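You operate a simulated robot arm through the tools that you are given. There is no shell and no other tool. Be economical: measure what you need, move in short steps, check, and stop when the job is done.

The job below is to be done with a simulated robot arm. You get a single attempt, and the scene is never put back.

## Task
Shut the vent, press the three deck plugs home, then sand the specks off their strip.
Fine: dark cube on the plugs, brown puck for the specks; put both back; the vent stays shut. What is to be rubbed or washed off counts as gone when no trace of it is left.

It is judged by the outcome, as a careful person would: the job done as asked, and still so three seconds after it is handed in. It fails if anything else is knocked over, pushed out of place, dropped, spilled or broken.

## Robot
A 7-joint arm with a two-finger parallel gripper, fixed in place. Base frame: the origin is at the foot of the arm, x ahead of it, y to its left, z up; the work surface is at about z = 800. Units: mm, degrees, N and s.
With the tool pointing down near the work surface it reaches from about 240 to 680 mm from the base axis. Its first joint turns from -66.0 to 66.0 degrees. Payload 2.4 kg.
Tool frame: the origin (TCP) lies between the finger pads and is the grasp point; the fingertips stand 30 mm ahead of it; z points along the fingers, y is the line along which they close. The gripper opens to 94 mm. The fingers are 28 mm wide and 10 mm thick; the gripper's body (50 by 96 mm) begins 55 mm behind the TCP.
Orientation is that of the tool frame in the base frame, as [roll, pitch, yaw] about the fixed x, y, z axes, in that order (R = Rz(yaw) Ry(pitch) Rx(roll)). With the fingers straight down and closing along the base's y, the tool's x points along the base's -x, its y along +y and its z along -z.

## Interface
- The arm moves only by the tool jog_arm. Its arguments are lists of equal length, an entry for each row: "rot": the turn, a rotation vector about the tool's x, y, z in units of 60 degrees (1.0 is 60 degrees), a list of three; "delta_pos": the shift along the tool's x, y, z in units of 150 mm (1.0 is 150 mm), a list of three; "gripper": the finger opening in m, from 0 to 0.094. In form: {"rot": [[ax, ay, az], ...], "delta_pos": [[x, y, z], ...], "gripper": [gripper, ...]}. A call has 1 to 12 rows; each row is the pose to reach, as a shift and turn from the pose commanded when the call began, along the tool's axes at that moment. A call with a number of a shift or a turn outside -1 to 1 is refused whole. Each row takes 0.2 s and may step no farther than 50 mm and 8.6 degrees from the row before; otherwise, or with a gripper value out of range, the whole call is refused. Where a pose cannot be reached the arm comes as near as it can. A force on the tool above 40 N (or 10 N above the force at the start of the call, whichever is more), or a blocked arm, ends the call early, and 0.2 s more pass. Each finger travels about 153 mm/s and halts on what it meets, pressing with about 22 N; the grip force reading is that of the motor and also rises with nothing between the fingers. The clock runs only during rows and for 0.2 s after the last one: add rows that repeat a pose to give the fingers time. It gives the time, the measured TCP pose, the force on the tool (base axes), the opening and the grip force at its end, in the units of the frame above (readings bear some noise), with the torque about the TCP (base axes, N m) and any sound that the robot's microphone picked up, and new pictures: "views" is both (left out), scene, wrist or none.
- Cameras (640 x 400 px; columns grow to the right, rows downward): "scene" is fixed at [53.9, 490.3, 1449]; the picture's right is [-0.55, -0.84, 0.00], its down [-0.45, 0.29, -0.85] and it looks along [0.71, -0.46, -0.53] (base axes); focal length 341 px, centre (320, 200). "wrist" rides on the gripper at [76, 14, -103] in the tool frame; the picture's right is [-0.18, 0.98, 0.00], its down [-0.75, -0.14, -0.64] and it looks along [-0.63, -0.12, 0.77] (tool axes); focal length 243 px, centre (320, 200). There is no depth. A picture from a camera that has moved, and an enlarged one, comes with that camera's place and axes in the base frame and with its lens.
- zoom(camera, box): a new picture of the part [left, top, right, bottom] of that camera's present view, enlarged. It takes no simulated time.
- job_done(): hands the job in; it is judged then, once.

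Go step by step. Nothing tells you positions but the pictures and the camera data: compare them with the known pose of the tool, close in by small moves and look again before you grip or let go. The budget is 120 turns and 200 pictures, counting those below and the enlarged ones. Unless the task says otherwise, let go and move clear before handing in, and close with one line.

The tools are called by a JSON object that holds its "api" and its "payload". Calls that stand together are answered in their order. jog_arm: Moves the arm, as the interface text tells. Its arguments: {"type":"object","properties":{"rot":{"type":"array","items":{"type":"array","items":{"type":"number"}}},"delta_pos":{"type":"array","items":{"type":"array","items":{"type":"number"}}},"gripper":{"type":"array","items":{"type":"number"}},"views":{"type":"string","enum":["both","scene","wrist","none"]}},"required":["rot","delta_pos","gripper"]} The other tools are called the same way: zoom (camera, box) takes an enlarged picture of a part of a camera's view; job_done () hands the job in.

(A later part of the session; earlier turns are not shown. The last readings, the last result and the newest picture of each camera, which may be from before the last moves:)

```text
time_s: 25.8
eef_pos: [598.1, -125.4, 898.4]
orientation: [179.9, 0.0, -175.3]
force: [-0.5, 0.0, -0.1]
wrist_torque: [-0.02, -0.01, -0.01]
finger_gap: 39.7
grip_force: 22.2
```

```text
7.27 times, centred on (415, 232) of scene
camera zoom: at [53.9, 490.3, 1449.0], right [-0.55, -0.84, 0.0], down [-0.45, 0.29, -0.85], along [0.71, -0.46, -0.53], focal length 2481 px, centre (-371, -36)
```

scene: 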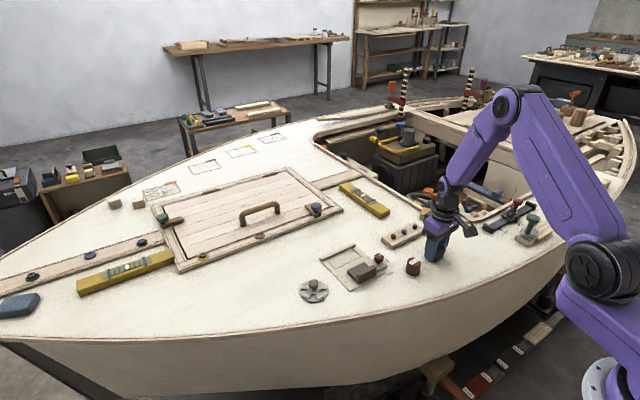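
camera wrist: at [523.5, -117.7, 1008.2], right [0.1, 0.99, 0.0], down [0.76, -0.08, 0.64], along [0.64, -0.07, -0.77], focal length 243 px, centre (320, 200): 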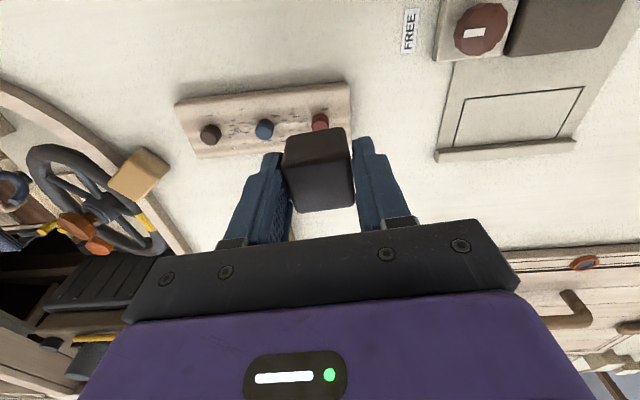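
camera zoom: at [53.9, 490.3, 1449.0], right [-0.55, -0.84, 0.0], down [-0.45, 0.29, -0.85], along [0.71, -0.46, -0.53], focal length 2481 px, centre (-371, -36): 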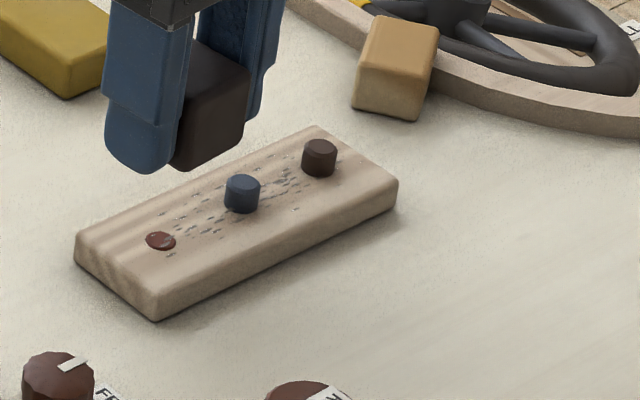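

{"api": "zoom", "payload": {"camera": "scene", "box": [385, 220, 425, 250]}}

{"api": "zoom", "payload": {"camera": "wrist", "box": [160, 60, 380, 220]}}

```text
13.33 times, centred on (405, 235) of scene
camera zoom: at [53.9, 490.3, 1449.0], right [-0.55, -0.84, 0.0], down [-0.45, 0.29, -0.85], along [0.71, -0.46, -0.53], focal length 4548 px, centre (-813, -267)
```

zoom: 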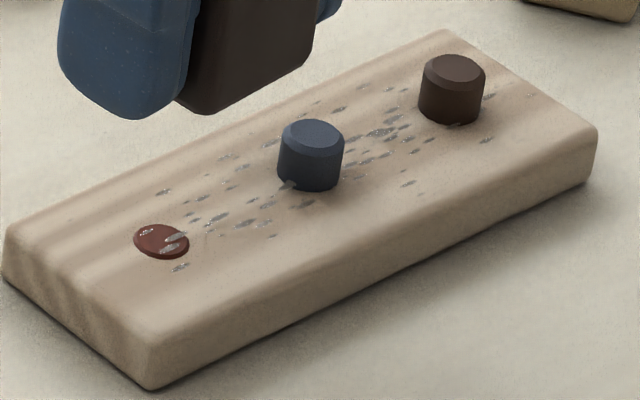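

```text
2.50 times, centred on (270, 140) of wrist
camera zoom: at [522.2, -118.0, 1000.5], right [0.1, 0.99, 0.0], down [0.76, -0.08, 0.64], along [0.64, -0.07, -0.77], focal length 606 px, centre (445, 350)
```

zoom: 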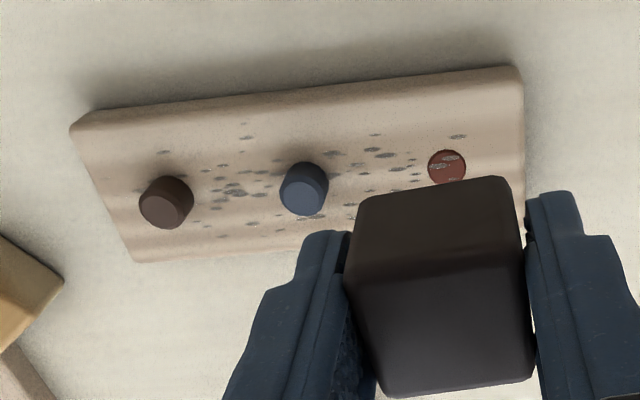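

The red plug is flush. The cube slid up in the grip, so I'll set it on the strip right here over the flush plug and regrasp it higher.

{"api": "jog_arm", "payload": {"rot": [[0, 0, 0], [0, 0, 0], [0, 0, 0], [0, 0, 0], [0, 0, 0], [0, 0, 0]], "delta_pos": [[0, 0, 0.08], [0, 0, 0.2], [0, 0, 0.28], [0, 0, 0.31], [0, 0, 0.33], [0, 0, 0.345]], "gripper": [0, 0, 0, 0, 0, 0], "views": "none"}}

{"api": "zoom", "payload": {"camera": "scene", "box": [380, 205, 450, 260]}}

```text
time_s: 27.2
eef_pos: [598.1, -125.6, 845.6]
orientation: [180.0, -0.1, -175.3]
force: [-0.5, -0.5, 3.8]
wrist_torque: [0.02, -0.04, 0.04]
finger_gap: 39.8
grip_force: 22.0
```

```text
7.27 times, centred on (415, 232) of scene
camera zoom: at [53.8, 490.4, 1449.0], right [-0.55, -0.84, 0.0], down [-0.45, 0.29, -0.85], along [0.71, -0.46, -0.53], focal length 2481 px, centre (-371, -36)
```

zoom: 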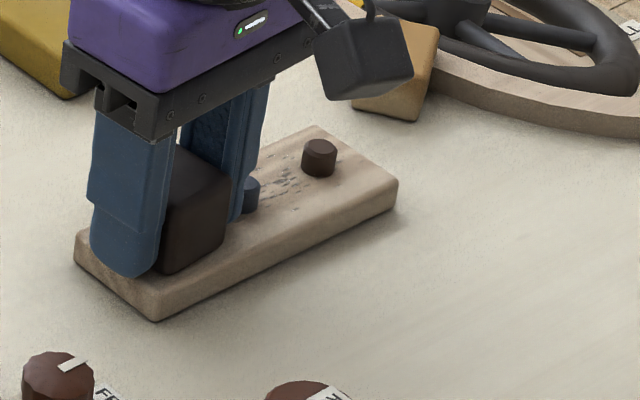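

{"api": "jog_arm", "payload": {"rot": [[0, 0, 0], [0, 0, 0], [0, 0, 0], [0, 0, 0], [0, 0, 0], [0, 0, 0], [0, 0, 0]], "delta_pos": [[0, 0, 0], [0, 0, 0], [0, 0, -0.04], [0, 0, -0.08], [0, 0, -0.08], [0, 0, -0.08], [0, 0, -0.08]], "gripper": [0.046, 0.046, 0.046, 0.046, 0.0, 0.0, 0.0], "views": "none"}}

{"api": "zoom", "payload": {"camera": "scene", "box": [380, 205, 450, 260]}}

```text
time_s: 28.8
eef_pos: [599.1, -125.5, 857.0]
orientation: [180.0, 0.0, -175.2]
force: [0.1, -0.3, 1.9]
wrist_torque: [0.04, 0.02, 0.0]
finger_gap: 35.2
grip_force: 22.2
```

```text
7.27 times, centred on (415, 232) of scene
camera zoom: at [53.9, 490.3, 1449.0], right [-0.55, -0.84, 0.0], down [-0.45, 0.29, -0.85], along [0.71, -0.46, -0.53], focal length 2481 px, centre (-371, -36)
```

zoom: 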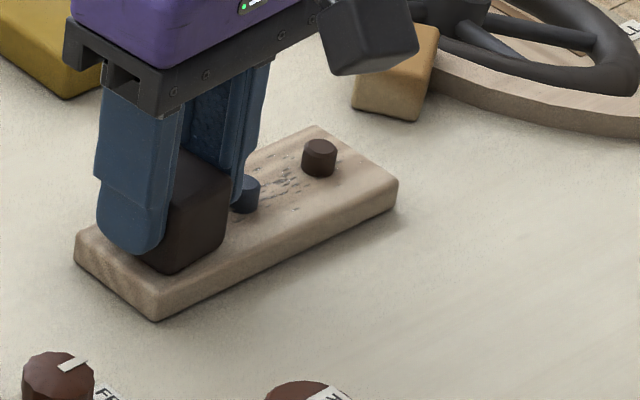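

The regrasp gives a firmer 35 mm grip. Now I'll lift and shift over the blue plug.

{"api": "jog_arm", "payload": {"rot": [[0, 0, 0], [0, 0, 0], [0, 0, 0], [0, 0, 0], [0, 0, 0], [0, 0, 0], [0, 0, 0], [0, 0, 0], [0, 0, 0]], "delta_pos": [[0, 0, -0.03], [0, 0, -0.09], [0, 0, -0.17], [0, 0, -0.23], [0.003, -0.05, -0.25], [0.007, -0.13, -0.25], [0.012, -0.21, -0.25], [0.015, -0.27, -0.25], [0.015, -0.29, -0.25]], "gripper": [0, 0, 0, 0, 0, 0, 0, 0, 0], "views": "wrist"}}

{"api": "zoom", "payload": {"camera": "scene", "box": [380, 205, 450, 260]}}

```text
time_s: 30.8
eef_pos: [600.2, -167.5, 893.5]
orientation: [-180.0, 0.1, -175.4]
force: [0.3, 0.5, -0.8]
wrist_torque: [-0.02, 0.0, 0.0]
finger_gap: 35.2
grip_force: 21.7
camera wrist: at [524.4, -161.4, 997.7], right [0.1, 0.99, 0.0], down [0.76, -0.08, 0.64], along [0.64, -0.07, -0.77], focal length 243 px, centre (320, 200)
```

wrist: 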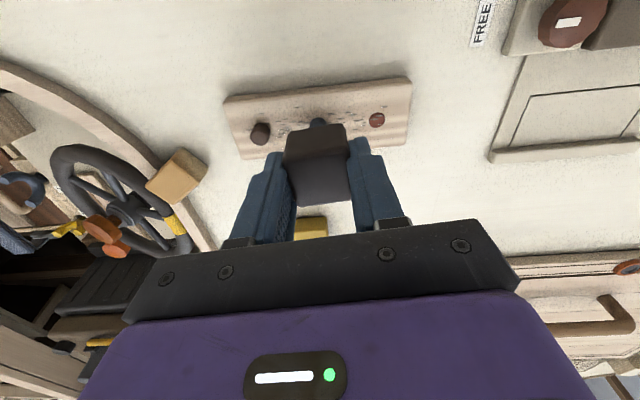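

```text
7.27 times, centred on (415, 232) of scene
camera zoom: at [54.0, 490.3, 1449.0], right [-0.55, -0.84, 0.0], down [-0.45, 0.29, -0.85], along [0.71, -0.46, -0.53], focal length 2481 px, centre (-371, -36)
```

zoom: 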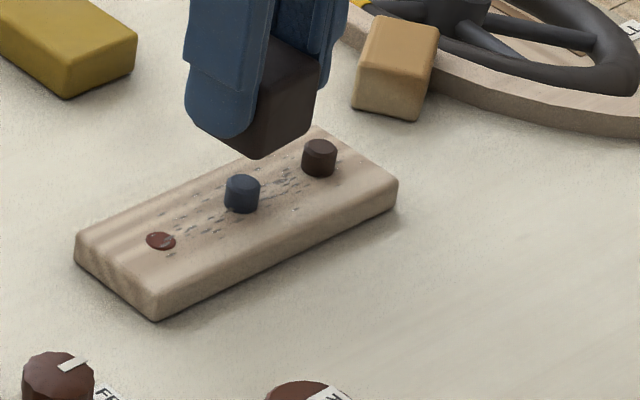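

Positioned over the blue plug. I'll press it down in steps.

{"api": "jog_arm", "payload": {"rot": [[0, 0, 0], [0, 0, 0], [0, 0, 0], [0, 0, 0], [0, 0, 0], [0, 0, 0], [0, 0, 0], [0, 0, 0], [0, 0, 0], [0, 0, 0], [0, 0, 0]], "delta_pos": [[0, 0, 0.05], [0, 0, 0.1], [0, 0, 0.13], [0, 0, 0.15], [0, 0, 0.165], [0, 0, 0.18], [0, 0, 0.195], [0, 0, 0.21], [0, 0, 0.225], [0, 0, 0.24], [0, 0, 0.25]], "gripper": [0, 0, 0, 0, 0, 0, 0, 0, 0, 0, 0], "views": "none"}}

{"api": "zoom", "payload": {"camera": "scene", "box": [380, 205, 450, 260]}}

```text
time_s: 33.2
eef_pos: [600.6, -169.9, 859.0]
orientation: [180.0, 0.0, -175.3]
force: [0.1, -0.5, 3.8]
wrist_torque: [0.0, 0.04, -0.03]
finger_gap: 35.1
grip_force: 22.3
```

```text
7.27 times, centred on (415, 232) of scene
camera zoom: at [53.9, 490.3, 1449.0], right [-0.55, -0.84, 0.0], down [-0.45, 0.29, -0.85], along [0.71, -0.46, -0.53], focal length 2481 px, centre (-371, -36)
```

zoom: 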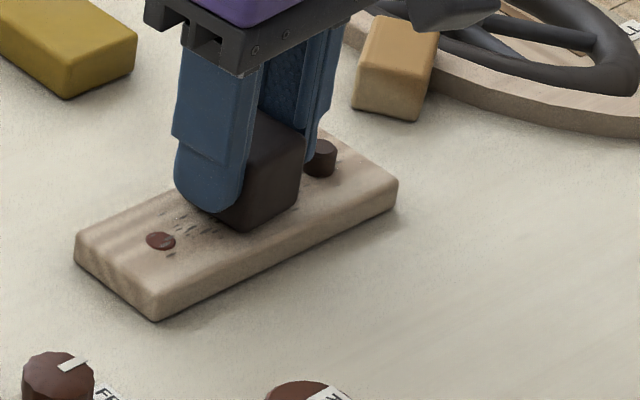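

{"api": "jog_arm", "payload": {"rot": [[0, 0, 0], [0, 0, 0], [0, 0, 0], [0, 0, 0]], "delta_pos": [[0, 0, 0.012], [0, 0, 0.024], [0, 0, 0.036], [0, 0, 0.048]], "gripper": [0, 0, 0, 0], "views": "none"}}

{"api": "zoom", "payload": {"camera": "scene", "box": [380, 205, 450, 260]}}

```text
time_s: 34.0
eef_pos: [601.8, -168.8, 857.3]
orientation: [-180.0, 0.2, -175.2]
force: [-0.8, 0.7, 5.4]
wrist_torque: [0.15, 0.06, 0.0]
finger_gap: 35.2
grip_force: 22.0
stopped in row 3: the force on the tool passed its limit at 43 N (the readings are from after the stop); the commanded pose is now the measured one
```

```text
7.27 times, centred on (415, 232) of scene
camera zoom: at [53.8, 490.4, 1448.9], right [-0.55, -0.84, 0.0], down [-0.45, 0.29, -0.85], along [0.71, -0.46, -0.53], focal length 2481 px, centre (-371, -36)
```

zoom: 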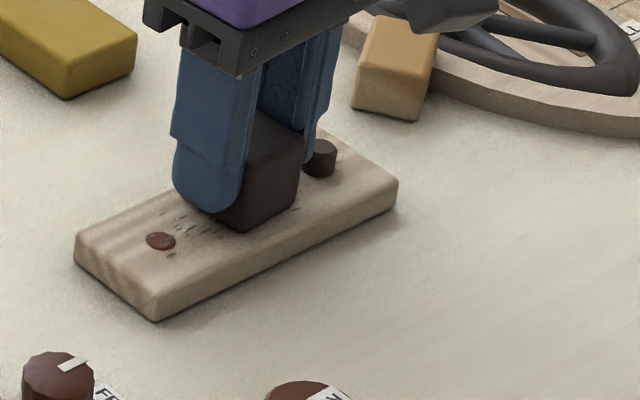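

It bottomed at z≈857, the strip level. I'll lift and shift to the dark plug.

{"api": "jog_arm", "payload": {"rot": [[0, 0, 0], [0, 0, 0], [0, 0, 0], [0, 0, 0], [0, 0, 0], [0, 0, 0], [0, 0, 0], [0, 0, 0], [0, 0, 0]], "delta_pos": [[0, 0, -0.03], [0, 0, -0.09], [0, 0, -0.17], [0, 0, -0.23], [0.01, -0.05, -0.25], [0.02, -0.13, -0.25], [0.03, -0.21, -0.25], [0.035, -0.27, -0.25], [0.035, -0.29, -0.25]], "gripper": [0, 0, 0, 0, 0, 0, 0, 0, 0], "views": "none"}}

{"api": "zoom", "payload": {"camera": "scene", "box": [380, 205, 450, 260]}}

{"api": "zoom", "payload": {"camera": "wrist", "box": [220, 60, 440, 220]}}

```text
time_s: 36.0
eef_pos: [598.1, -213.6, 893.5]
orientation: [-180.0, 0.1, -175.3]
force: [-0.3, -0.3, -0.2]
wrist_torque: [0.0, 0.03, -0.01]
finger_gap: 35.4
grip_force: 21.8
```

```text
7.27 times, centred on (415, 232) of scene
camera zoom: at [54.0, 490.3, 1449.0], right [-0.55, -0.84, 0.0], down [-0.45, 0.29, -0.85], along [0.71, -0.46, -0.53], focal length 2481 px, centre (-371, -36)
```

zoom: 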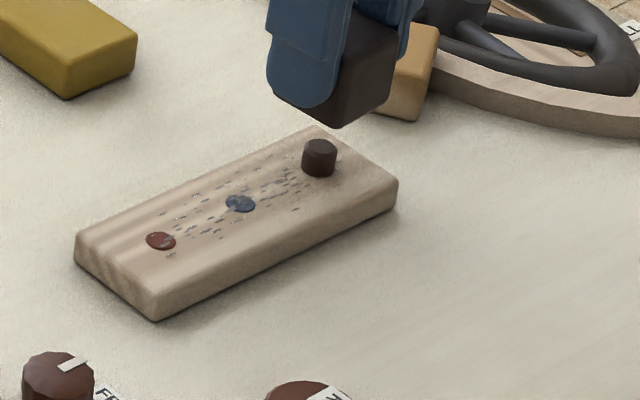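

```text
2.50 times, centred on (330, 140) of wrist
camera zoom: at [522.8, -205.9, 995.9], right [0.1, 0.99, 0.0], down [0.76, -0.08, 0.64], along [0.64, -0.07, -0.77], focal length 606 px, centre (295, 350)
```

zoom: 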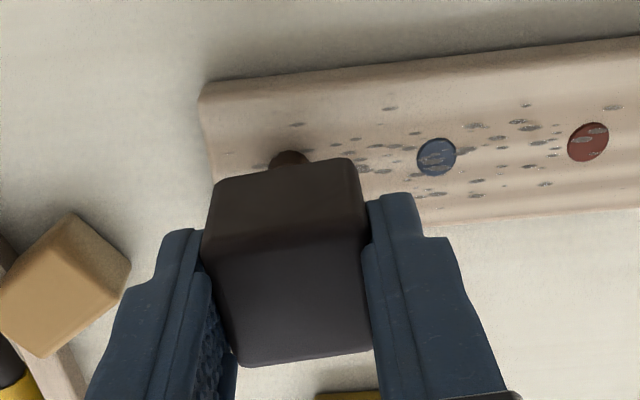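

Blue is home. I'll press the dark plug the same way.

{"api": "jog_arm", "payload": {"rot": [[0, 0, 0], [0, 0, 0], [0, 0, 0], [0, 0, 0], [0, 0, 0], [0, 0, 0], [0, 0, 0], [0, 0, 0], [0, 0, 0], [0, 0, 0], [0, 0, 0], [0, 0, 0]], "delta_pos": [[-0.01, 0.007, 0.05], [-0.01, 0.007, 0.1], [-0.01, 0.007, 0.13], [-0.01, 0.007, 0.15], [-0.01, 0.007, 0.165], [-0.01, 0.007, 0.18], [-0.01, 0.007, 0.195], [-0.01, 0.007, 0.21], [-0.01, 0.007, 0.225], [-0.01, 0.007, 0.24], [-0.01, 0.007, 0.255], [-0.01, 0.007, 0.27]], "gripper": [0, 0, 0, 0, 0, 0, 0, 0, 0, 0, 0, 0], "views": "none"}}

{"api": "zoom", "payload": {"camera": "scene", "box": [380, 205, 450, 260]}}

```text
time_s: 38.6
eef_pos: [602.2, -212.4, 855.9]
orientation: [-179.8, 0.4, -175.3]
force: [-1.2, 0.4, 5.8]
wrist_torque: [0.13, 0.11, -0.02]
finger_gap: 35.1
grip_force: 22.2
stopped in row 12: the force on the tool passed its limit at 42 N (the readings are from after the stop); the commanded pose is now the measured one
```

```text
7.27 times, centred on (415, 232) of scene
camera zoom: at [53.8, 490.4, 1448.9], right [-0.55, -0.84, 0.0], down [-0.45, 0.29, -0.85], along [0.71, -0.46, -0.53], focal length 2481 px, centre (-371, -36)
```

zoom: 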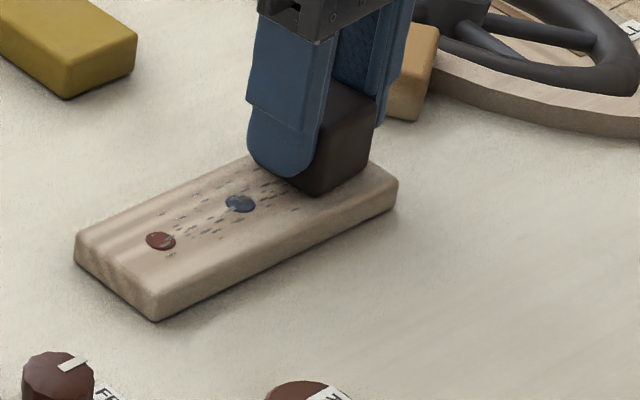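

It bottomed as well. I'll lift and carry the cube back toward its original spot.

{"api": "jog_arm", "payload": {"rot": [[0, 0, 0], [0, 0, 0], [0, 0, 0], [0, 0, 0], [0, 0, 0], [0, 0, 0], [0, 0, 0], [0, 0, 0], [0, 0, 0], [0, 0, 0], [0, 0, 0], [0, 0, 0]], "delta_pos": [[0, 0, -0.03], [0, 0, -0.1], [0, 0, -0.18], [0.02, 0.01, -0.25], [0.08, 0.03, -0.27], [0.18, 0.07, -0.27], [0.3, 0.12, -0.27], [0.43, 0.17, -0.27], [0.55, 0.22, -0.27], [0.65, 0.25, -0.27], [0.71, 0.27, -0.27], [0.73, 0.275, -0.27]], "gripper": [0, 0, 0, 0, 0, 0, 0, 0, 0, 0, 0, 0], "views": "wrist"}}

{"api": "zoom", "payload": {"camera": "scene", "box": [380, 205, 450, 260]}}

```text
time_s: 41.2
eef_pos: [488.4, -179.8, 896.3]
orientation: [-179.9, 0.3, -175.5]
force: [-0.3, 0.0, -0.1]
wrist_torque: [-0.01, -0.01, 0.01]
finger_gap: 35.2
grip_force: 22.1
camera wrist: at [412.2, -172.3, 998.4], right [0.1, 0.99, 0.0], down [0.76, -0.08, 0.65], along [0.64, -0.07, -0.76], focal length 243 px, centre (320, 200)
```

wrist: 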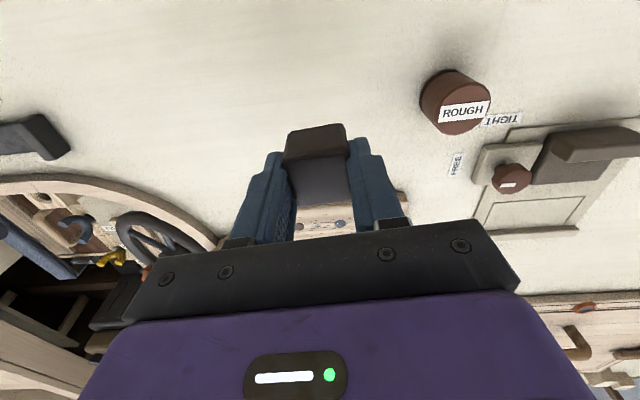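

```text
7.27 times, centred on (415, 232) of scene
camera zoom: at [53.9, 490.3, 1449.0], right [-0.55, -0.84, 0.0], down [-0.45, 0.29, -0.85], along [0.71, -0.46, -0.53], focal length 2481 px, centre (-371, -36)
```

zoom: 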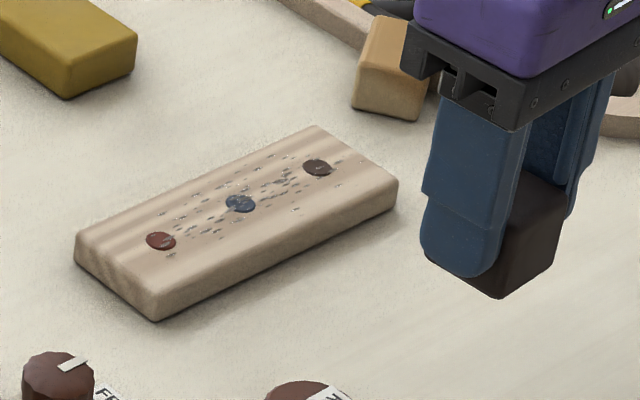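

All three plugs are flush. I'll set the cube down gently at its spot.

{"api": "jog_arm", "payload": {"rot": [[0, 0, 0], [0, 0, 0], [0, 0, 0], [0, 0, 0], [0, 0, 0], [0, 0, 0], [0, 0, 0], [0, 0, 0]], "delta_pos": [[-0.007, 0, 0.08], [-0.007, 0, 0.18], [-0.007, 0, 0.25], [-0.007, 0, 0.29], [-0.007, 0, 0.31], [-0.007, 0, 0.325], [-0.007, 0, 0.34], [-0.007, 0, 0.35]], "gripper": [0, 0, 0, 0, 0, 0, 0, 0], "views": "none"}}

{"api": "zoom", "payload": {"camera": "scene", "box": [400, 205, 480, 270]}}

{"api": "zoom", "payload": {"camera": "wrist", "box": [240, 90, 400, 220]}}

```text
time_s: 43.0
eef_pos: [491.3, -179.9, 843.4]
orientation: [-179.9, 0.3, -175.4]
force: [0.5, -0.1, -0.6]
wrist_torque: [-0.05, 0.01, -0.01]
finger_gap: 34.9
grip_force: 21.8
```

```text
6.15 times, centred on (440, 238) of scene
camera zoom: at [53.9, 490.3, 1449.0], right [-0.55, -0.84, 0.0], down [-0.45, 0.29, -0.85], along [0.71, -0.46, -0.53], focal length 2099 px, centre (-418, -31)
```

zoom: 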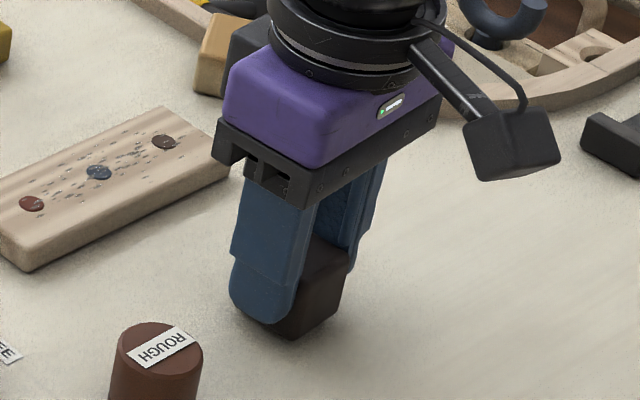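

```text
3.08 times, centred on (320, 155) of wrist
camera zoom: at [413.9, -172.7, 946.1], right [0.1, 0.99, 0.0], down [0.76, -0.08, 0.65], along [0.64, -0.07, -0.76], focal length 746 px, centre (320, 338)
```

zoom: 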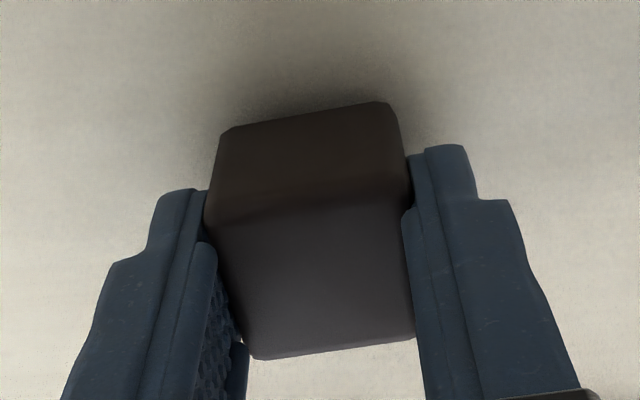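

{"api": "jog_arm", "payload": {"rot": [[0, 0, 0], [0, 0, 0], [0, 0, 0], [0, 0, 0], [0, 0, 0], [0, 0, 0]], "delta_pos": [[0.005, 0, 0.01], [0.005, 0, 0.02], [0.005, 0, 0.03], [0.005, 0, 0.038], [0.005, 0, 0.046], [0.005, 0, 0.046]], "gripper": [0, 0, 0, 0, 0, 0], "views": "none"}}

{"api": "zoom", "payload": {"camera": "scene", "box": [400, 205, 480, 270]}}

```text
time_s: 44.0
eef_pos: [488.7, -180.2, 839.9]
orientation: [-179.9, 0.3, -175.3]
force: [-3.1, 1.7, 11.4]
wrist_torque: [0.23, 0.13, 0.03]
finger_gap: 35.0
grip_force: 21.9
stopped in row 4: the force on the tool passed its limit at 44 N (the readings are from after the stop); the commanded pose is now the measured one
```

```text
6.15 times, centred on (440, 238) of scene
camera zoom: at [53.7, 490.4, 1448.9], right [-0.55, -0.84, 0.0], down [-0.45, 0.29, -0.85], along [0.71, -0.46, -0.53], focal length 2099 px, centre (-418, -31)
```

zoom: 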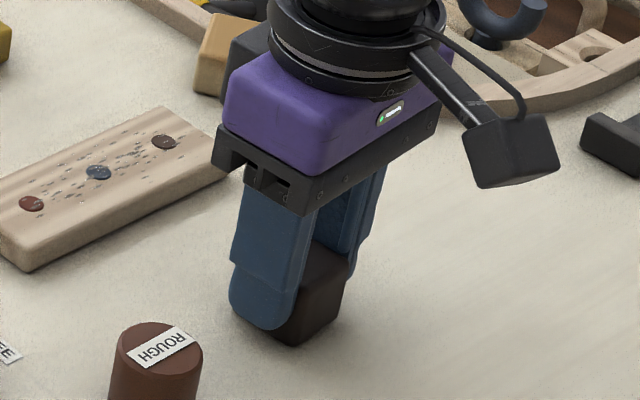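

Set down on the deck. I'll release, rise and check the cube.

{"api": "jog_arm", "payload": {"rot": [[0, 0, 0], [0, 0, 0], [0, 0, 0], [0, 0, 0], [0, 0, 0], [0, 0, 0]], "delta_pos": [[0, 0, -0.005], [0, 0, -0.005], [0, 0, -0.1], [0, 0, -0.25], [0, 0, -0.4], [0, 0, -0.4]], "gripper": [0.05, 0.07, 0.07, 0.07, 0.07, 0.07], "views": "wrist"}}

{"api": "zoom", "payload": {"camera": "scene", "box": [290, 210, 470, 320]}}

```text
time_s: 45.4
eef_pos: [490.1, -179.1, 901.2]
orientation: [-179.8, 0.3, -175.3]
force: [0.3, 0.6, 0.1]
wrist_torque: [-0.03, -0.02, -0.02]
finger_gap: 70.1
grip_force: 0.0
camera wrist: at [412.9, -171.9, 1003.7], right [0.1, 0.99, 0.0], down [0.76, -0.08, 0.65], along [0.64, -0.07, -0.76], focal length 243 px, centre (320, 200)
```

wrist: 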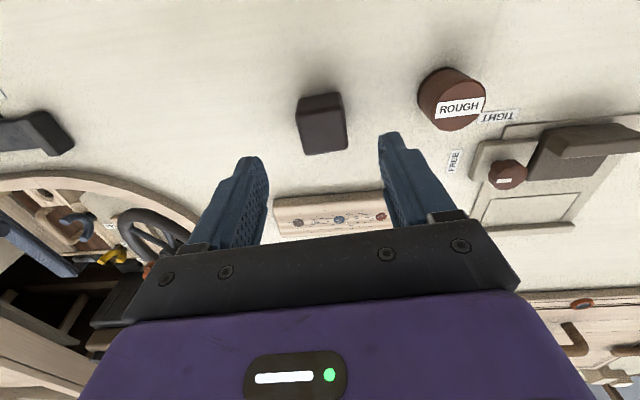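

```text
3.56 times, centred on (380, 265) of scene
camera zoom: at [53.9, 490.3, 1449.0], right [-0.55, -0.84, 0.0], down [-0.45, 0.29, -0.85], along [0.71, -0.46, -0.53], focal length 1213 px, centre (107, -31)
```

zoom: 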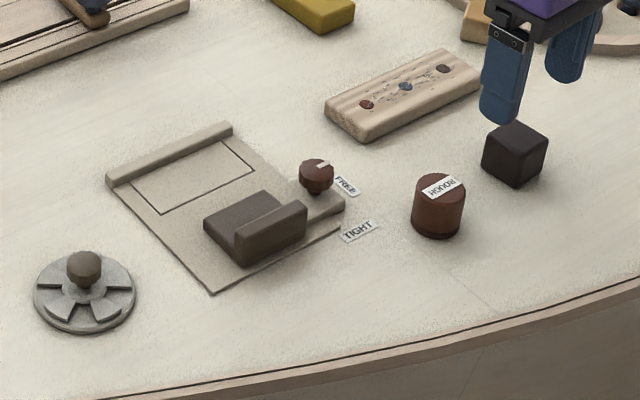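

The cube is back within about 2 mm and the vent is still shut. Now the puck: I'll look at it for an accurate position.

{"api": "jog_arm", "payload": {"rot": [[0, 0, 0.03], [0, 0, 0.078], [0, 0, 0.078], [0, 0, 0.078]], "delta_pos": [[0.0, 0.2, 0], [0.02, 0.45, 0], [0.02, 0.63, 0], [0.02, 0.63, 0]], "gripper": [0.07, 0.07, 0.07, 0.07], "views": "wrist"}}

{"api": "zoom", "payload": {"camera": "wrist", "box": [260, 60, 400, 180]}}

```text
time_s: 46.4
eef_pos: [478.2, -84.9, 900.1]
orientation: [-179.9, 0.3, 180.0]
force: [-0.2, -0.1, -0.6]
wrist_torque: [0.0, 0.04, -0.04]
finger_gap: 70.1
grip_force: 0.0
camera wrist: at [402.2, -71.1, 1002.3], right [0.18, 0.98, 0.0], down [0.75, -0.14, 0.65], along [0.64, -0.12, -0.76], focal length 243 px, centre (320, 200)
```

wrist: 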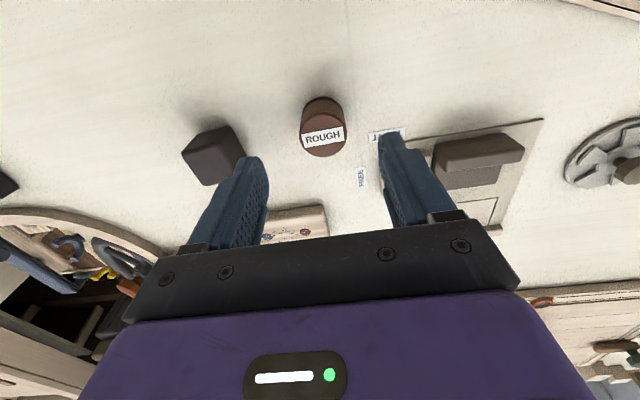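

```text
3.33 times, centred on (330, 120) of wrist
camera zoom: at [402.2, -71.1, 1002.3], right [0.18, 0.98, 0.0], down [0.75, -0.14, 0.65], along [0.64, -0.12, -0.76], focal length 809 px, centre (287, 467)
```

zoom: 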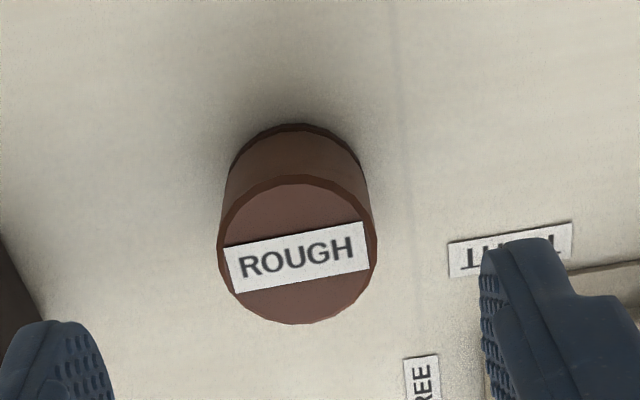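

Puck at about (481, -83), roughly 35 mm wide and 34 mm tall. I'll descend and grip it.

{"api": "jog_arm", "payload": {"rot": [[0, 0, 0], [0, 0, 0], [0, 0, 0], [0, 0, 0], [0, 0, 0], [0, 0, 0], [0, 0, 0], [0, 0, 0]], "delta_pos": [[-0.019, 0.011, 0.15], [-0.019, 0.011, 0.3], [-0.019, 0.011, 0.4], [-0.019, 0.011, 0.4], [-0.019, 0.011, 0.4], [-0.019, 0.011, 0.4], [-0.019, 0.011, 0.4], [-0.019, 0.011, 0.4]], "gripper": [0.058, 0.058, 0.058, 0.058, 0.04, 0.0, 0.0, 0.0], "views": "wrist"}}

{"api": "zoom", "payload": {"camera": "scene", "box": [370, 210, 460, 280]}}

```text
time_s: 48.2
eef_pos: [481.1, -84.8, 839.0]
orientation: [-179.9, 0.3, 179.9]
force: [-0.9, -0.1, -0.7]
wrist_torque: [0.01, -0.01, -0.02]
finger_gap: 34.7
grip_force: 21.9
camera wrist: at [405.4, -71.3, 942.5], right [0.18, 0.98, 0.0], down [0.75, -0.14, 0.65], along [0.63, -0.12, -0.76], focal length 243 px, centre (320, 200)
```

wrist: 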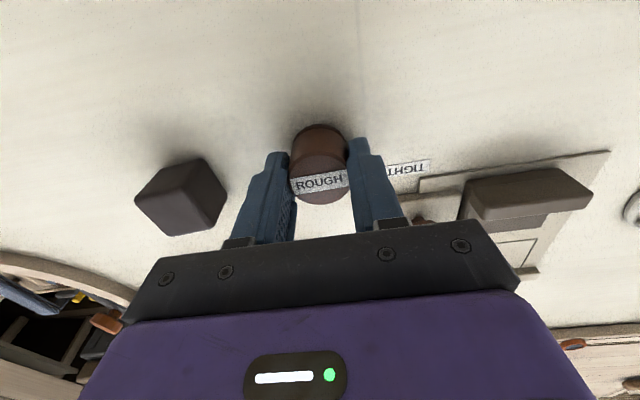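

```text
5.71 times, centred on (415, 245) of scene
camera zoom: at [53.9, 490.3, 1449.0], right [-0.55, -0.84, 0.0], down [-0.45, 0.29, -0.85], along [0.71, -0.46, -0.53], focal length 1949 px, centre (-223, -57)
```

zoom: 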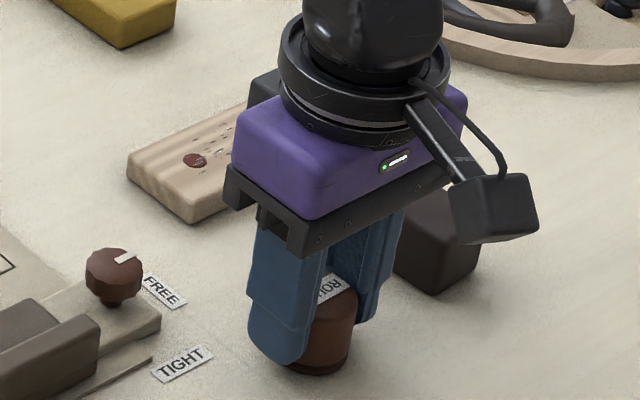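

Puck gripped; home TCP is (481, -85, 839). I'll lift gently and carry it over the red-plug end of the strip.

{"api": "jog_arm", "payload": {"rot": [[0, 0, 0], [0, 0, 0], [0, 0, 0], [0, 0, 0], [0, 0, 0], [0, 0, 0], [0, 0, 0], [0, 0, 0], [0, 0, 0], [0, 0, 0], [0, 0, 0], [0, 0, 0]], "delta_pos": [[0, 0, -0.02], [0, 0, -0.07], [0, 0, -0.15], [0, 0, -0.23], [-0.03, -0.01, -0.29], [-0.11, -0.03, -0.3], [-0.23, -0.07, -0.3], [-0.36, -0.11, -0.3], [-0.5, -0.15, -0.3], [-0.62, -0.19, -0.3], [-0.7, -0.215, -0.3], [-0.727, -0.22, -0.3]], "gripper": [0, 0, 0, 0, 0, 0, 0, 0, 0, 0, 0, 0], "views": "wrist"}}

{"api": "zoom", "payload": {"camera": "scene", "box": [370, 195, 460, 265]}}

```text
time_s: 50.8
eef_pos: [590.6, -118.8, 885.1]
orientation: [-179.9, 0.3, 180.0]
force: [0.2, -0.1, -0.2]
wrist_torque: [-0.02, -0.01, 0.03]
finger_gap: 35.0
grip_force: 21.5
camera wrist: at [514.8, -103.6, 987.9], right [0.18, 0.98, 0.0], down [0.75, -0.14, 0.65], along [0.64, -0.12, -0.76], focal length 243 px, centre (320, 200)
```

wrist: 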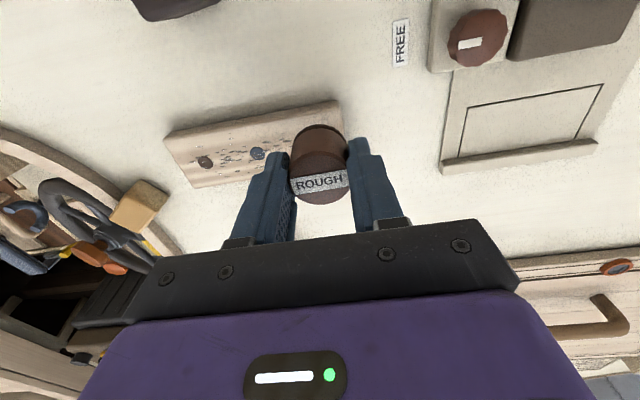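

```text
5.71 times, centred on (415, 230) of scene
camera zoom: at [54.0, 490.3, 1449.0], right [-0.55, -0.84, 0.0], down [-0.45, 0.29, -0.85], along [0.71, -0.46, -0.53], focal length 1949 px, centre (-223, 29)
```

zoom: 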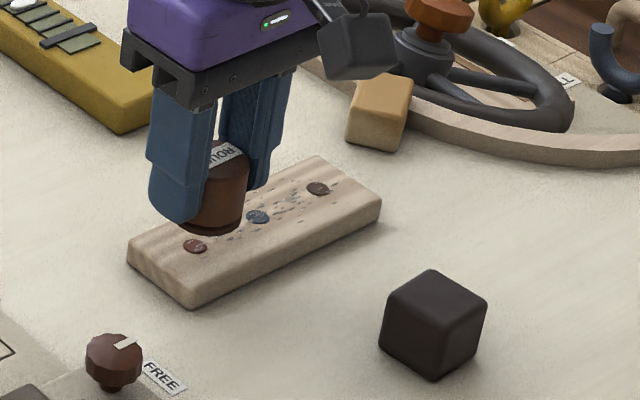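

I'll lower the puck to light contact.

{"api": "jog_arm", "payload": {"rot": [[0, 0, 0], [0, 0, 0], [0, 0, 0], [0, 0, 0], [0, 0, 0], [0, 0, 0]], "delta_pos": [[0, 0, 0.06], [0, 0, 0.13], [0, 0, 0.17], [0, 0, 0.19], [0, 0, 0.203], [0, 0, 0.21]], "gripper": [0, 0, 0, 0, 0, 0], "views": "none"}}

```text
time_s: 52.2
eef_pos: [591.6, -117.7, 856.4]
orientation: [-179.9, 0.3, 180.0]
force: [-4.7, 1.7, 16.9]
wrist_torque: [0.19, 0.28, 0.02]
finger_gap: 34.8
grip_force: 22.0
```

Contact at about 17 N. I'll do the first stroke along the strip with slightly reduced pressure.

{"api": "jog_arm", "payload": {"rot": [[0, 0, 0], [0, 0, 0], [0, 0, 0], [0, 0, 0], [0, 0, 0], [0, 0, 0], [0, 0, 0], [0, 0, 0], [0, 0, 0], [0, 0, 0], [0, 0, 0]], "delta_pos": [[0, -0.03, -0.004], [0, -0.1, -0.004], [0, -0.18, -0.004], [0, -0.26, -0.004], [0, -0.34, -0.004], [0, -0.42, -0.004], [0, -0.5, -0.004], [0, -0.58, -0.004], [0, -0.65, -0.004], [0, -0.71, -0.004], [0, -0.73, -0.004]], "gripper": [0, 0, 0, 0, 0, 0, 0, 0, 0, 0, 0], "views": "none"}}

{"api": "zoom", "payload": {"camera": "scene", "box": [370, 195, 460, 265]}}

```text
time_s: 54.6
eef_pos: [591.2, -227.1, 854.5]
orientation: [-179.9, 0.2, 179.9]
force: [-0.3, 4.2, 11.5]
wrist_torque: [0.16, 0.01, -0.01]
finger_gap: 34.8
grip_force: 21.4
```

```text
5.71 times, centred on (415, 230) of scene
camera zoom: at [53.7, 490.5, 1448.9], right [-0.55, -0.84, 0.0], down [-0.45, 0.29, -0.85], along [0.71, -0.46, -0.53], focal length 1949 px, centre (-223, 29)
```

zoom: 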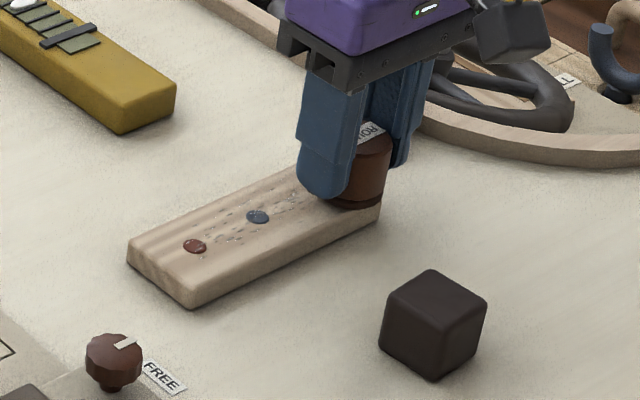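

The strip is holding still and the specks look fainter. I'll stroke back at a shifted x.

{"api": "jog_arm", "payload": {"rot": [[0, 0, 0], [0, 0, 0], [0, 0, 0], [0, 0, 0], [0, 0, 0], [0, 0, 0], [0, 0, 0], [0, 0, 0], [0, 0, 0], [0, 0, 0], [0, 0, 0], [0, 0, 0]], "delta_pos": [[-0.04, 0, 0.003], [-0.08, 0.0, 0.003], [-0.12, 0.03, 0.003], [-0.12, 0.1, 0.003], [-0.12, 0.18, 0.003], [-0.12, 0.26, 0.003], [-0.12, 0.34, 0.003], [-0.12, 0.42, 0.003], [-0.12, 0.5, 0.003], [-0.12, 0.58, 0.003], [-0.12, 0.66, 0.003], [-0.12, 0.73, 0.003]], "gripper": [0, 0, 0, 0, 0, 0, 0, 0, 0, 0, 0, 0], "views": "none"}}

{"api": "zoom", "payload": {"camera": "scene", "box": [370, 195, 460, 265]}}

```text
time_s: 57.2
eef_pos: [608.2, -116.7, 853.4]
orientation: [-179.9, 0.3, -179.9]
force: [-1.0, -2.3, 4.2]
wrist_torque: [-0.05, 0.01, 0.0]
finger_gap: 35.0
grip_force: 22.2
```

```text
5.71 times, centred on (415, 230) of scene
camera zoom: at [53.8, 490.3, 1449.0], right [-0.55, -0.84, 0.0], down [-0.45, 0.29, -0.85], along [0.71, -0.46, -0.53], focal length 1949 px, centre (-223, 29)
```

zoom: 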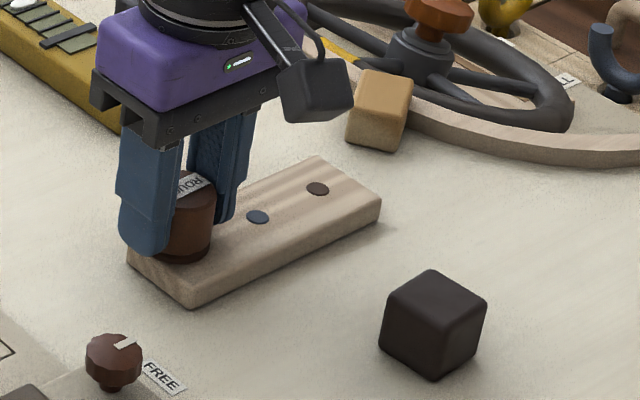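

Nearly all gone. I'll make one more pass down the middle for safety, then lift and inspect.

{"api": "jog_arm", "payload": {"rot": [[0, 0, 0], [0, 0, 0], [0, 0, 0], [0, 0, 0], [0, 0, 0], [0, 0, 0], [0, 0, 0], [0, 0, 0], [0, 0, 0], [0, 0, 0], [0, 0, 0], [0, 0, 0]], "delta_pos": [[0.03, 0.02, 0.008], [0.06, 0.0, 0.008], [0.06, -0.08, 0.008], [0.06, -0.17, 0.008], [0.06, -0.26, 0.008], [0.06, -0.35, 0.008], [0.06, -0.44, 0.008], [0.06, -0.53, 0.008], [0.06, -0.62, 0.008], [0.06, -0.69, 0.008], [0.07, -0.73, 0.008], [0.07, -0.74, 0.008]], "gripper": [0, 0, 0, 0, 0, 0, 0, 0, 0, 0, 0, 0], "views": "none"}}

{"api": "zoom", "payload": {"camera": "scene", "box": [385, 220, 425, 250]}}

```text
time_s: 59.8
eef_pos: [598.9, -229.9, 853.8]
orientation: [-179.9, 0.4, 180.0]
force: [0.4, 0.9, -0.3]
wrist_torque: [0.02, -0.03, -0.04]
finger_gap: 35.1
grip_force: 22.2
```

```text
13.33 times, centred on (405, 235) of scene
camera zoom: at [54.0, 490.3, 1449.0], right [-0.55, -0.84, 0.0], down [-0.45, 0.29, -0.85], along [0.71, -0.46, -0.53], focal length 4548 px, centre (-813, -267)
```

zoom: 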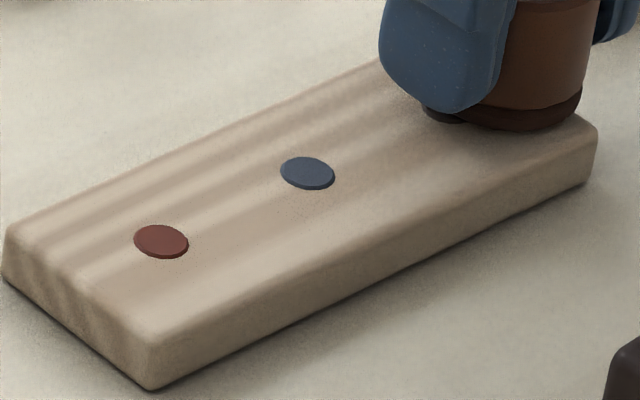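

That part is clean. I'll lift, start back toward the puck's place and inspect the far end.

{"api": "jog_arm", "payload": {"rot": [[0, 0, 0], [0, 0, 0], [0, 0, 0], [0, 0, 0], [0, 0, 0], [0, 0, 0], [0, 0, 0], [0, 0, 0], [0, 0, 0], [0, 0, 0], [0, 0, 0], [0, 0, 0]], "delta_pos": [[0, 0, -0.03], [0, 0, -0.1], [0, 0, -0.18], [0, 0.02, -0.26], [0.02, 0.1, -0.35], [0.1, 0.23, -0.4], [0.22, 0.38, -0.4], [0.35, 0.54, -0.4], [0.49, 0.7, -0.4], [0.62, 0.84, -0.4], [0.72, 0.93, -0.4], [0.787, 0.967, -0.4]], "gripper": [0, 0, 0, 0, 0, 0, 0, 0, 0, 0, 0, 0], "views": "wrist"}}

{"api": "zoom", "payload": {"camera": "scene", "box": [387, 218, 427, 248]}}

{"api": "zoom", "payload": {"camera": "scene", "box": [370, 205, 460, 275]}}

```text
time_s: 62.4
eef_pos: [479.2, -82.5, 912.2]
orientation: [-179.8, 0.3, -180.0]
force: [0.1, -0.1, -0.9]
wrist_torque: [-0.03, 0.01, -0.03]
finger_gap: 35.3
grip_force: 22.3
camera wrist: at [403.4, -68.9, 1014.9], right [0.18, 0.98, 0.0], down [0.75, -0.14, 0.65], along [0.64, -0.12, -0.76], focal length 243 px, centre (320, 200)
```

wrist: 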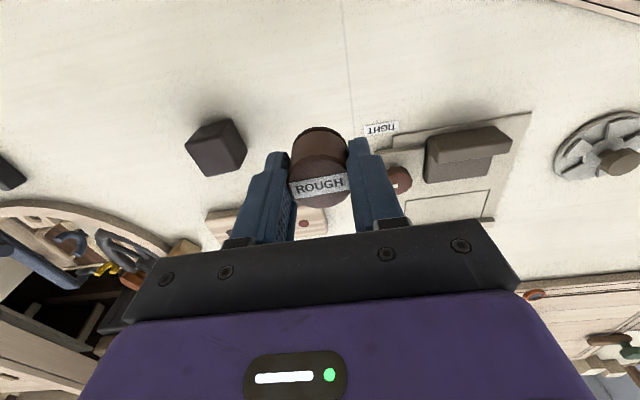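

```text
13.33 times, centred on (407, 233) of scene
camera zoom: at [53.9, 490.3, 1449.0], right [-0.55, -0.84, 0.0], down [-0.45, 0.29, -0.85], along [0.71, -0.46, -0.53], focal length 4548 px, centre (-840, -240)
```

zoom: 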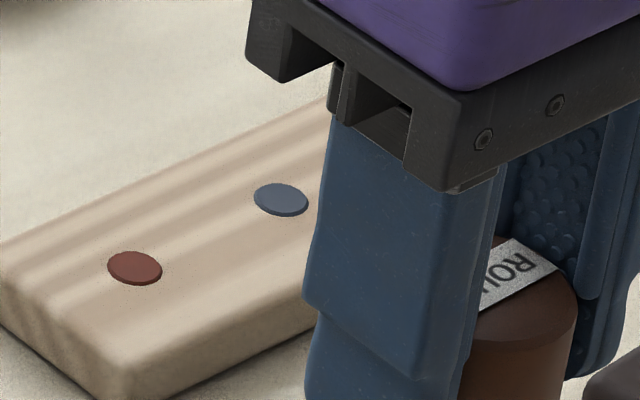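

```text
5.71 times, centred on (415, 240) of scene
camera zoom: at [53.9, 490.3, 1449.0], right [-0.55, -0.84, 0.0], down [-0.45, 0.29, -0.85], along [0.71, -0.46, -0.53], focal length 1949 px, centre (-223, -29)
```

zoom: 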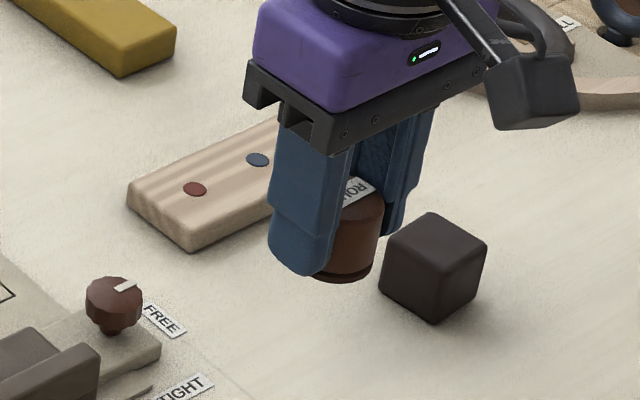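

The arm hides the far end. I'll raise it before setting the puck down.

{"api": "jog_arm", "payload": {"rot": [[0, 0, 0], [0, 0, 0], [0, 0, 0], [0, 0, 0], [0, 0, 0]], "delta_pos": [[0.05, 0.05, -0.05], [0.15, 0.15, -0.1], [0.25, 0.3, -0.1], [0.3, 0.45, -0.1], [0.3, 0.5, -0.1]], "gripper": [0, 0, 0, 0, 0], "views": "none"}}

{"api": "zoom", "payload": {"camera": "scene", "box": [387, 218, 427, 248]}}

{"api": "zoom", "payload": {"camera": "wrist", "box": [90, 60, 330, 240]}}

```text
time_s: 63.6
eef_pos: [434.1, -8.8, 926.2]
orientation: [-179.9, 0.2, 179.9]
force: [0.2, 0.1, 0.3]
wrist_torque: [0.01, 0.03, -0.01]
finger_gap: 34.7
grip_force: 22.4
```

```text
13.33 times, centred on (407, 233) of scene
camera zoom: at [53.9, 490.3, 1449.0], right [-0.55, -0.84, 0.0], down [-0.45, 0.29, -0.85], along [0.71, -0.46, -0.53], focal length 4548 px, centre (-840, -240)
```

zoom: 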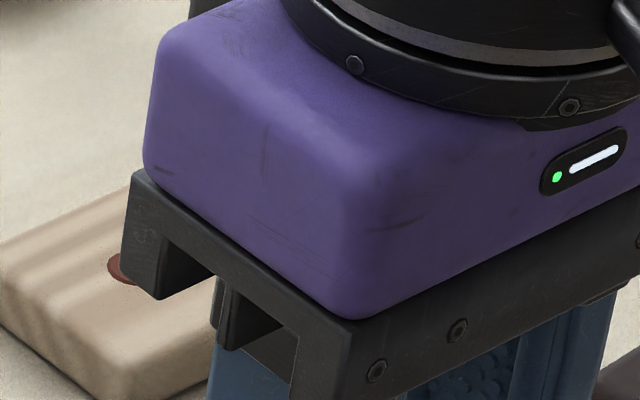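

```text
2.22 times, centred on (210, 150) of wrist
camera zoom: at [358.2, 6.6, 1029.5], right [0.18, 0.98, 0.0], down [0.75, -0.14, 0.65], along [0.64, -0.12, -0.76], focal length 539 px, centre (564, 311)
```

zoom: 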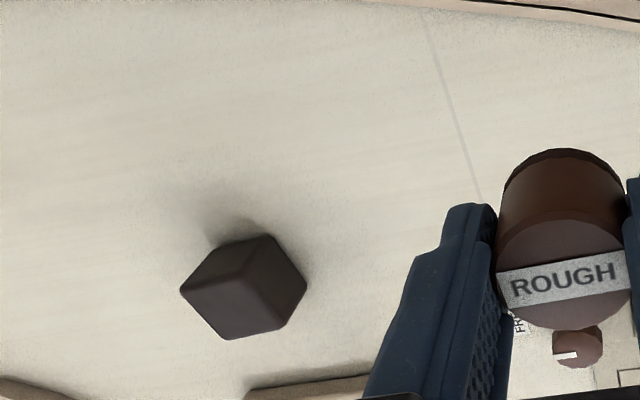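

{"api": "jog_arm", "payload": {"rot": [[0, 0, 0], [0, 0, 0], [0, 0, 0], [0, 0, 0], [0, 0, 0], [0, 0, 0]], "delta_pos": [[0, -0.08, 0], [0, -0.25, 0], [0, -0.45, 0], [0, -0.65, 0], [0, -0.85, 0], [0, -0.95, 0]], "gripper": [0, 0, 0, 0, 0, 0], "views": "none"}}

{"api": "zoom", "payload": {"camera": "scene", "box": [387, 218, 427, 248]}}

{"api": "zoom", "payload": {"camera": "scene", "box": [290, 210, 470, 320]}}

```text
time_s: 65.0
eef_pos: [435.5, -151.3, 926.9]
orientation: [-179.9, 0.3, -180.0]
force: [0.3, 0.3, 0.3]
wrist_torque: [0.02, 0.0, 0.0]
finger_gap: 34.7
grip_force: 21.7
```

```text
13.33 times, centred on (407, 233) of scene
camera zoom: at [53.9, 490.3, 1449.0], right [-0.55, -0.84, 0.0], down [-0.45, 0.29, -0.85], along [0.71, -0.46, -0.53], focal length 4548 px, centre (-840, -240)
```

zoom: 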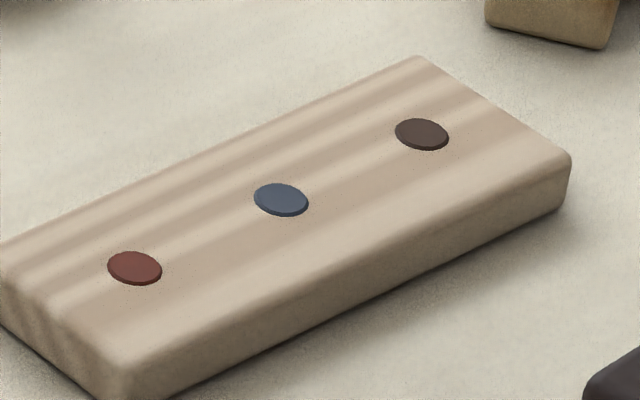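

```text
3.56 times, centred on (380, 265) of scene
camera zoom: at [53.9, 490.3, 1449.0], right [-0.55, -0.84, 0.0], down [-0.45, 0.29, -0.85], along [0.71, -0.46, -0.53], focal length 1213 px, centre (107, -31)
```

zoom: 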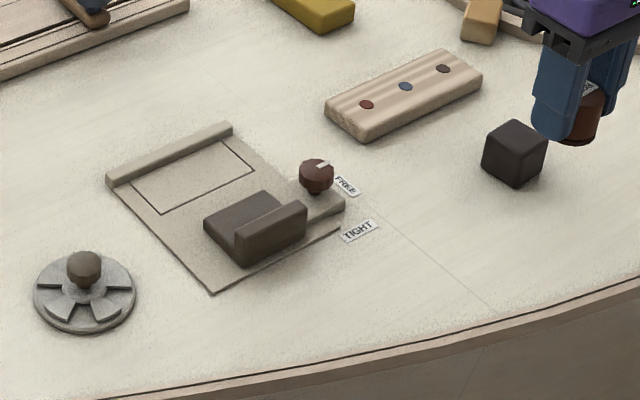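

The strip is clean, the plugs are flush and the vent is shut. Now I'll return the puck to (481, -84).

{"api": "jog_arm", "payload": {"rot": [[0, 0, 0], [0, 0, 0], [0, 0, 0], [0, 0, 0], [0, 0, 0], [0, 0, 0], [0, 0, 0], [0, 0, 0], [0, 0, 0]], "delta_pos": [[-0.05, 0.08, 0], [-0.15, 0.22, 0], [-0.25, 0.36, 0.03], [-0.303, 0.44, 0.1], [-0.303, 0.45, 0.22], [-0.303, 0.45, 0.36], [-0.303, 0.45, 0.48], [-0.303, 0.45, 0.55], [-0.303, 0.45, 0.57]], "gripper": [0, 0, 0, 0, 0, 0, 0, 0, 0], "views": "none"}}

{"api": "zoom", "payload": {"camera": "scene", "box": [370, 210, 460, 280]}}

```text
time_s: 67.0
eef_pos: [480.6, -84.2, 840.8]
orientation: [-179.8, 0.3, -180.0]
force: [-0.3, 1.0, -0.7]
wrist_torque: [-0.01, -0.02, -0.02]
finger_gap: 34.8
grip_force: 22.5
```

```text
5.71 times, centred on (415, 245) of scene
camera zoom: at [53.9, 490.3, 1449.0], right [-0.55, -0.84, 0.0], down [-0.45, 0.29, -0.85], along [0.71, -0.46, -0.53], focal length 1949 px, centre (-223, -57)
```

zoom: 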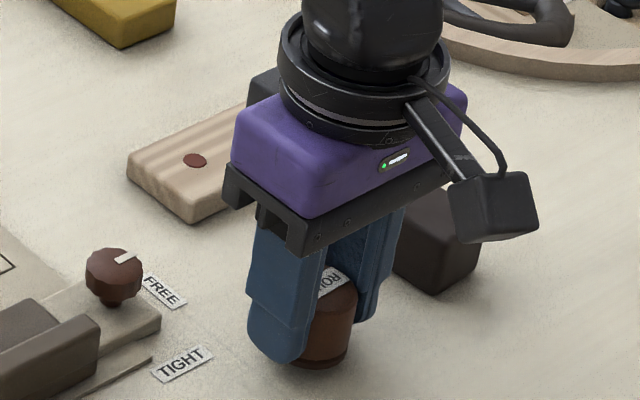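

{"api": "jog_arm", "payload": {"rot": [[0, 0, 0], [0, 0, 0], [0, 0, 0], [0, 0, 0], [0, 0, 0]], "delta_pos": [[0, 0, 0.007], [0, 0, 0.013], [0, 0, 0.019], [0, 0, 0.025], [0, 0, 0.025]], "gripper": [0, 0, 0, 0, 0], "views": "none"}}

```text
time_s: 68.2
eef_pos: [481.2, -84.4, 837.1]
orientation: [-179.8, 0.3, 180.0]
force: [0.2, -0.1, -0.8]
wrist_torque: [0.0, 0.0, 0.02]
finger_gap: 34.6
grip_force: 22.5
```

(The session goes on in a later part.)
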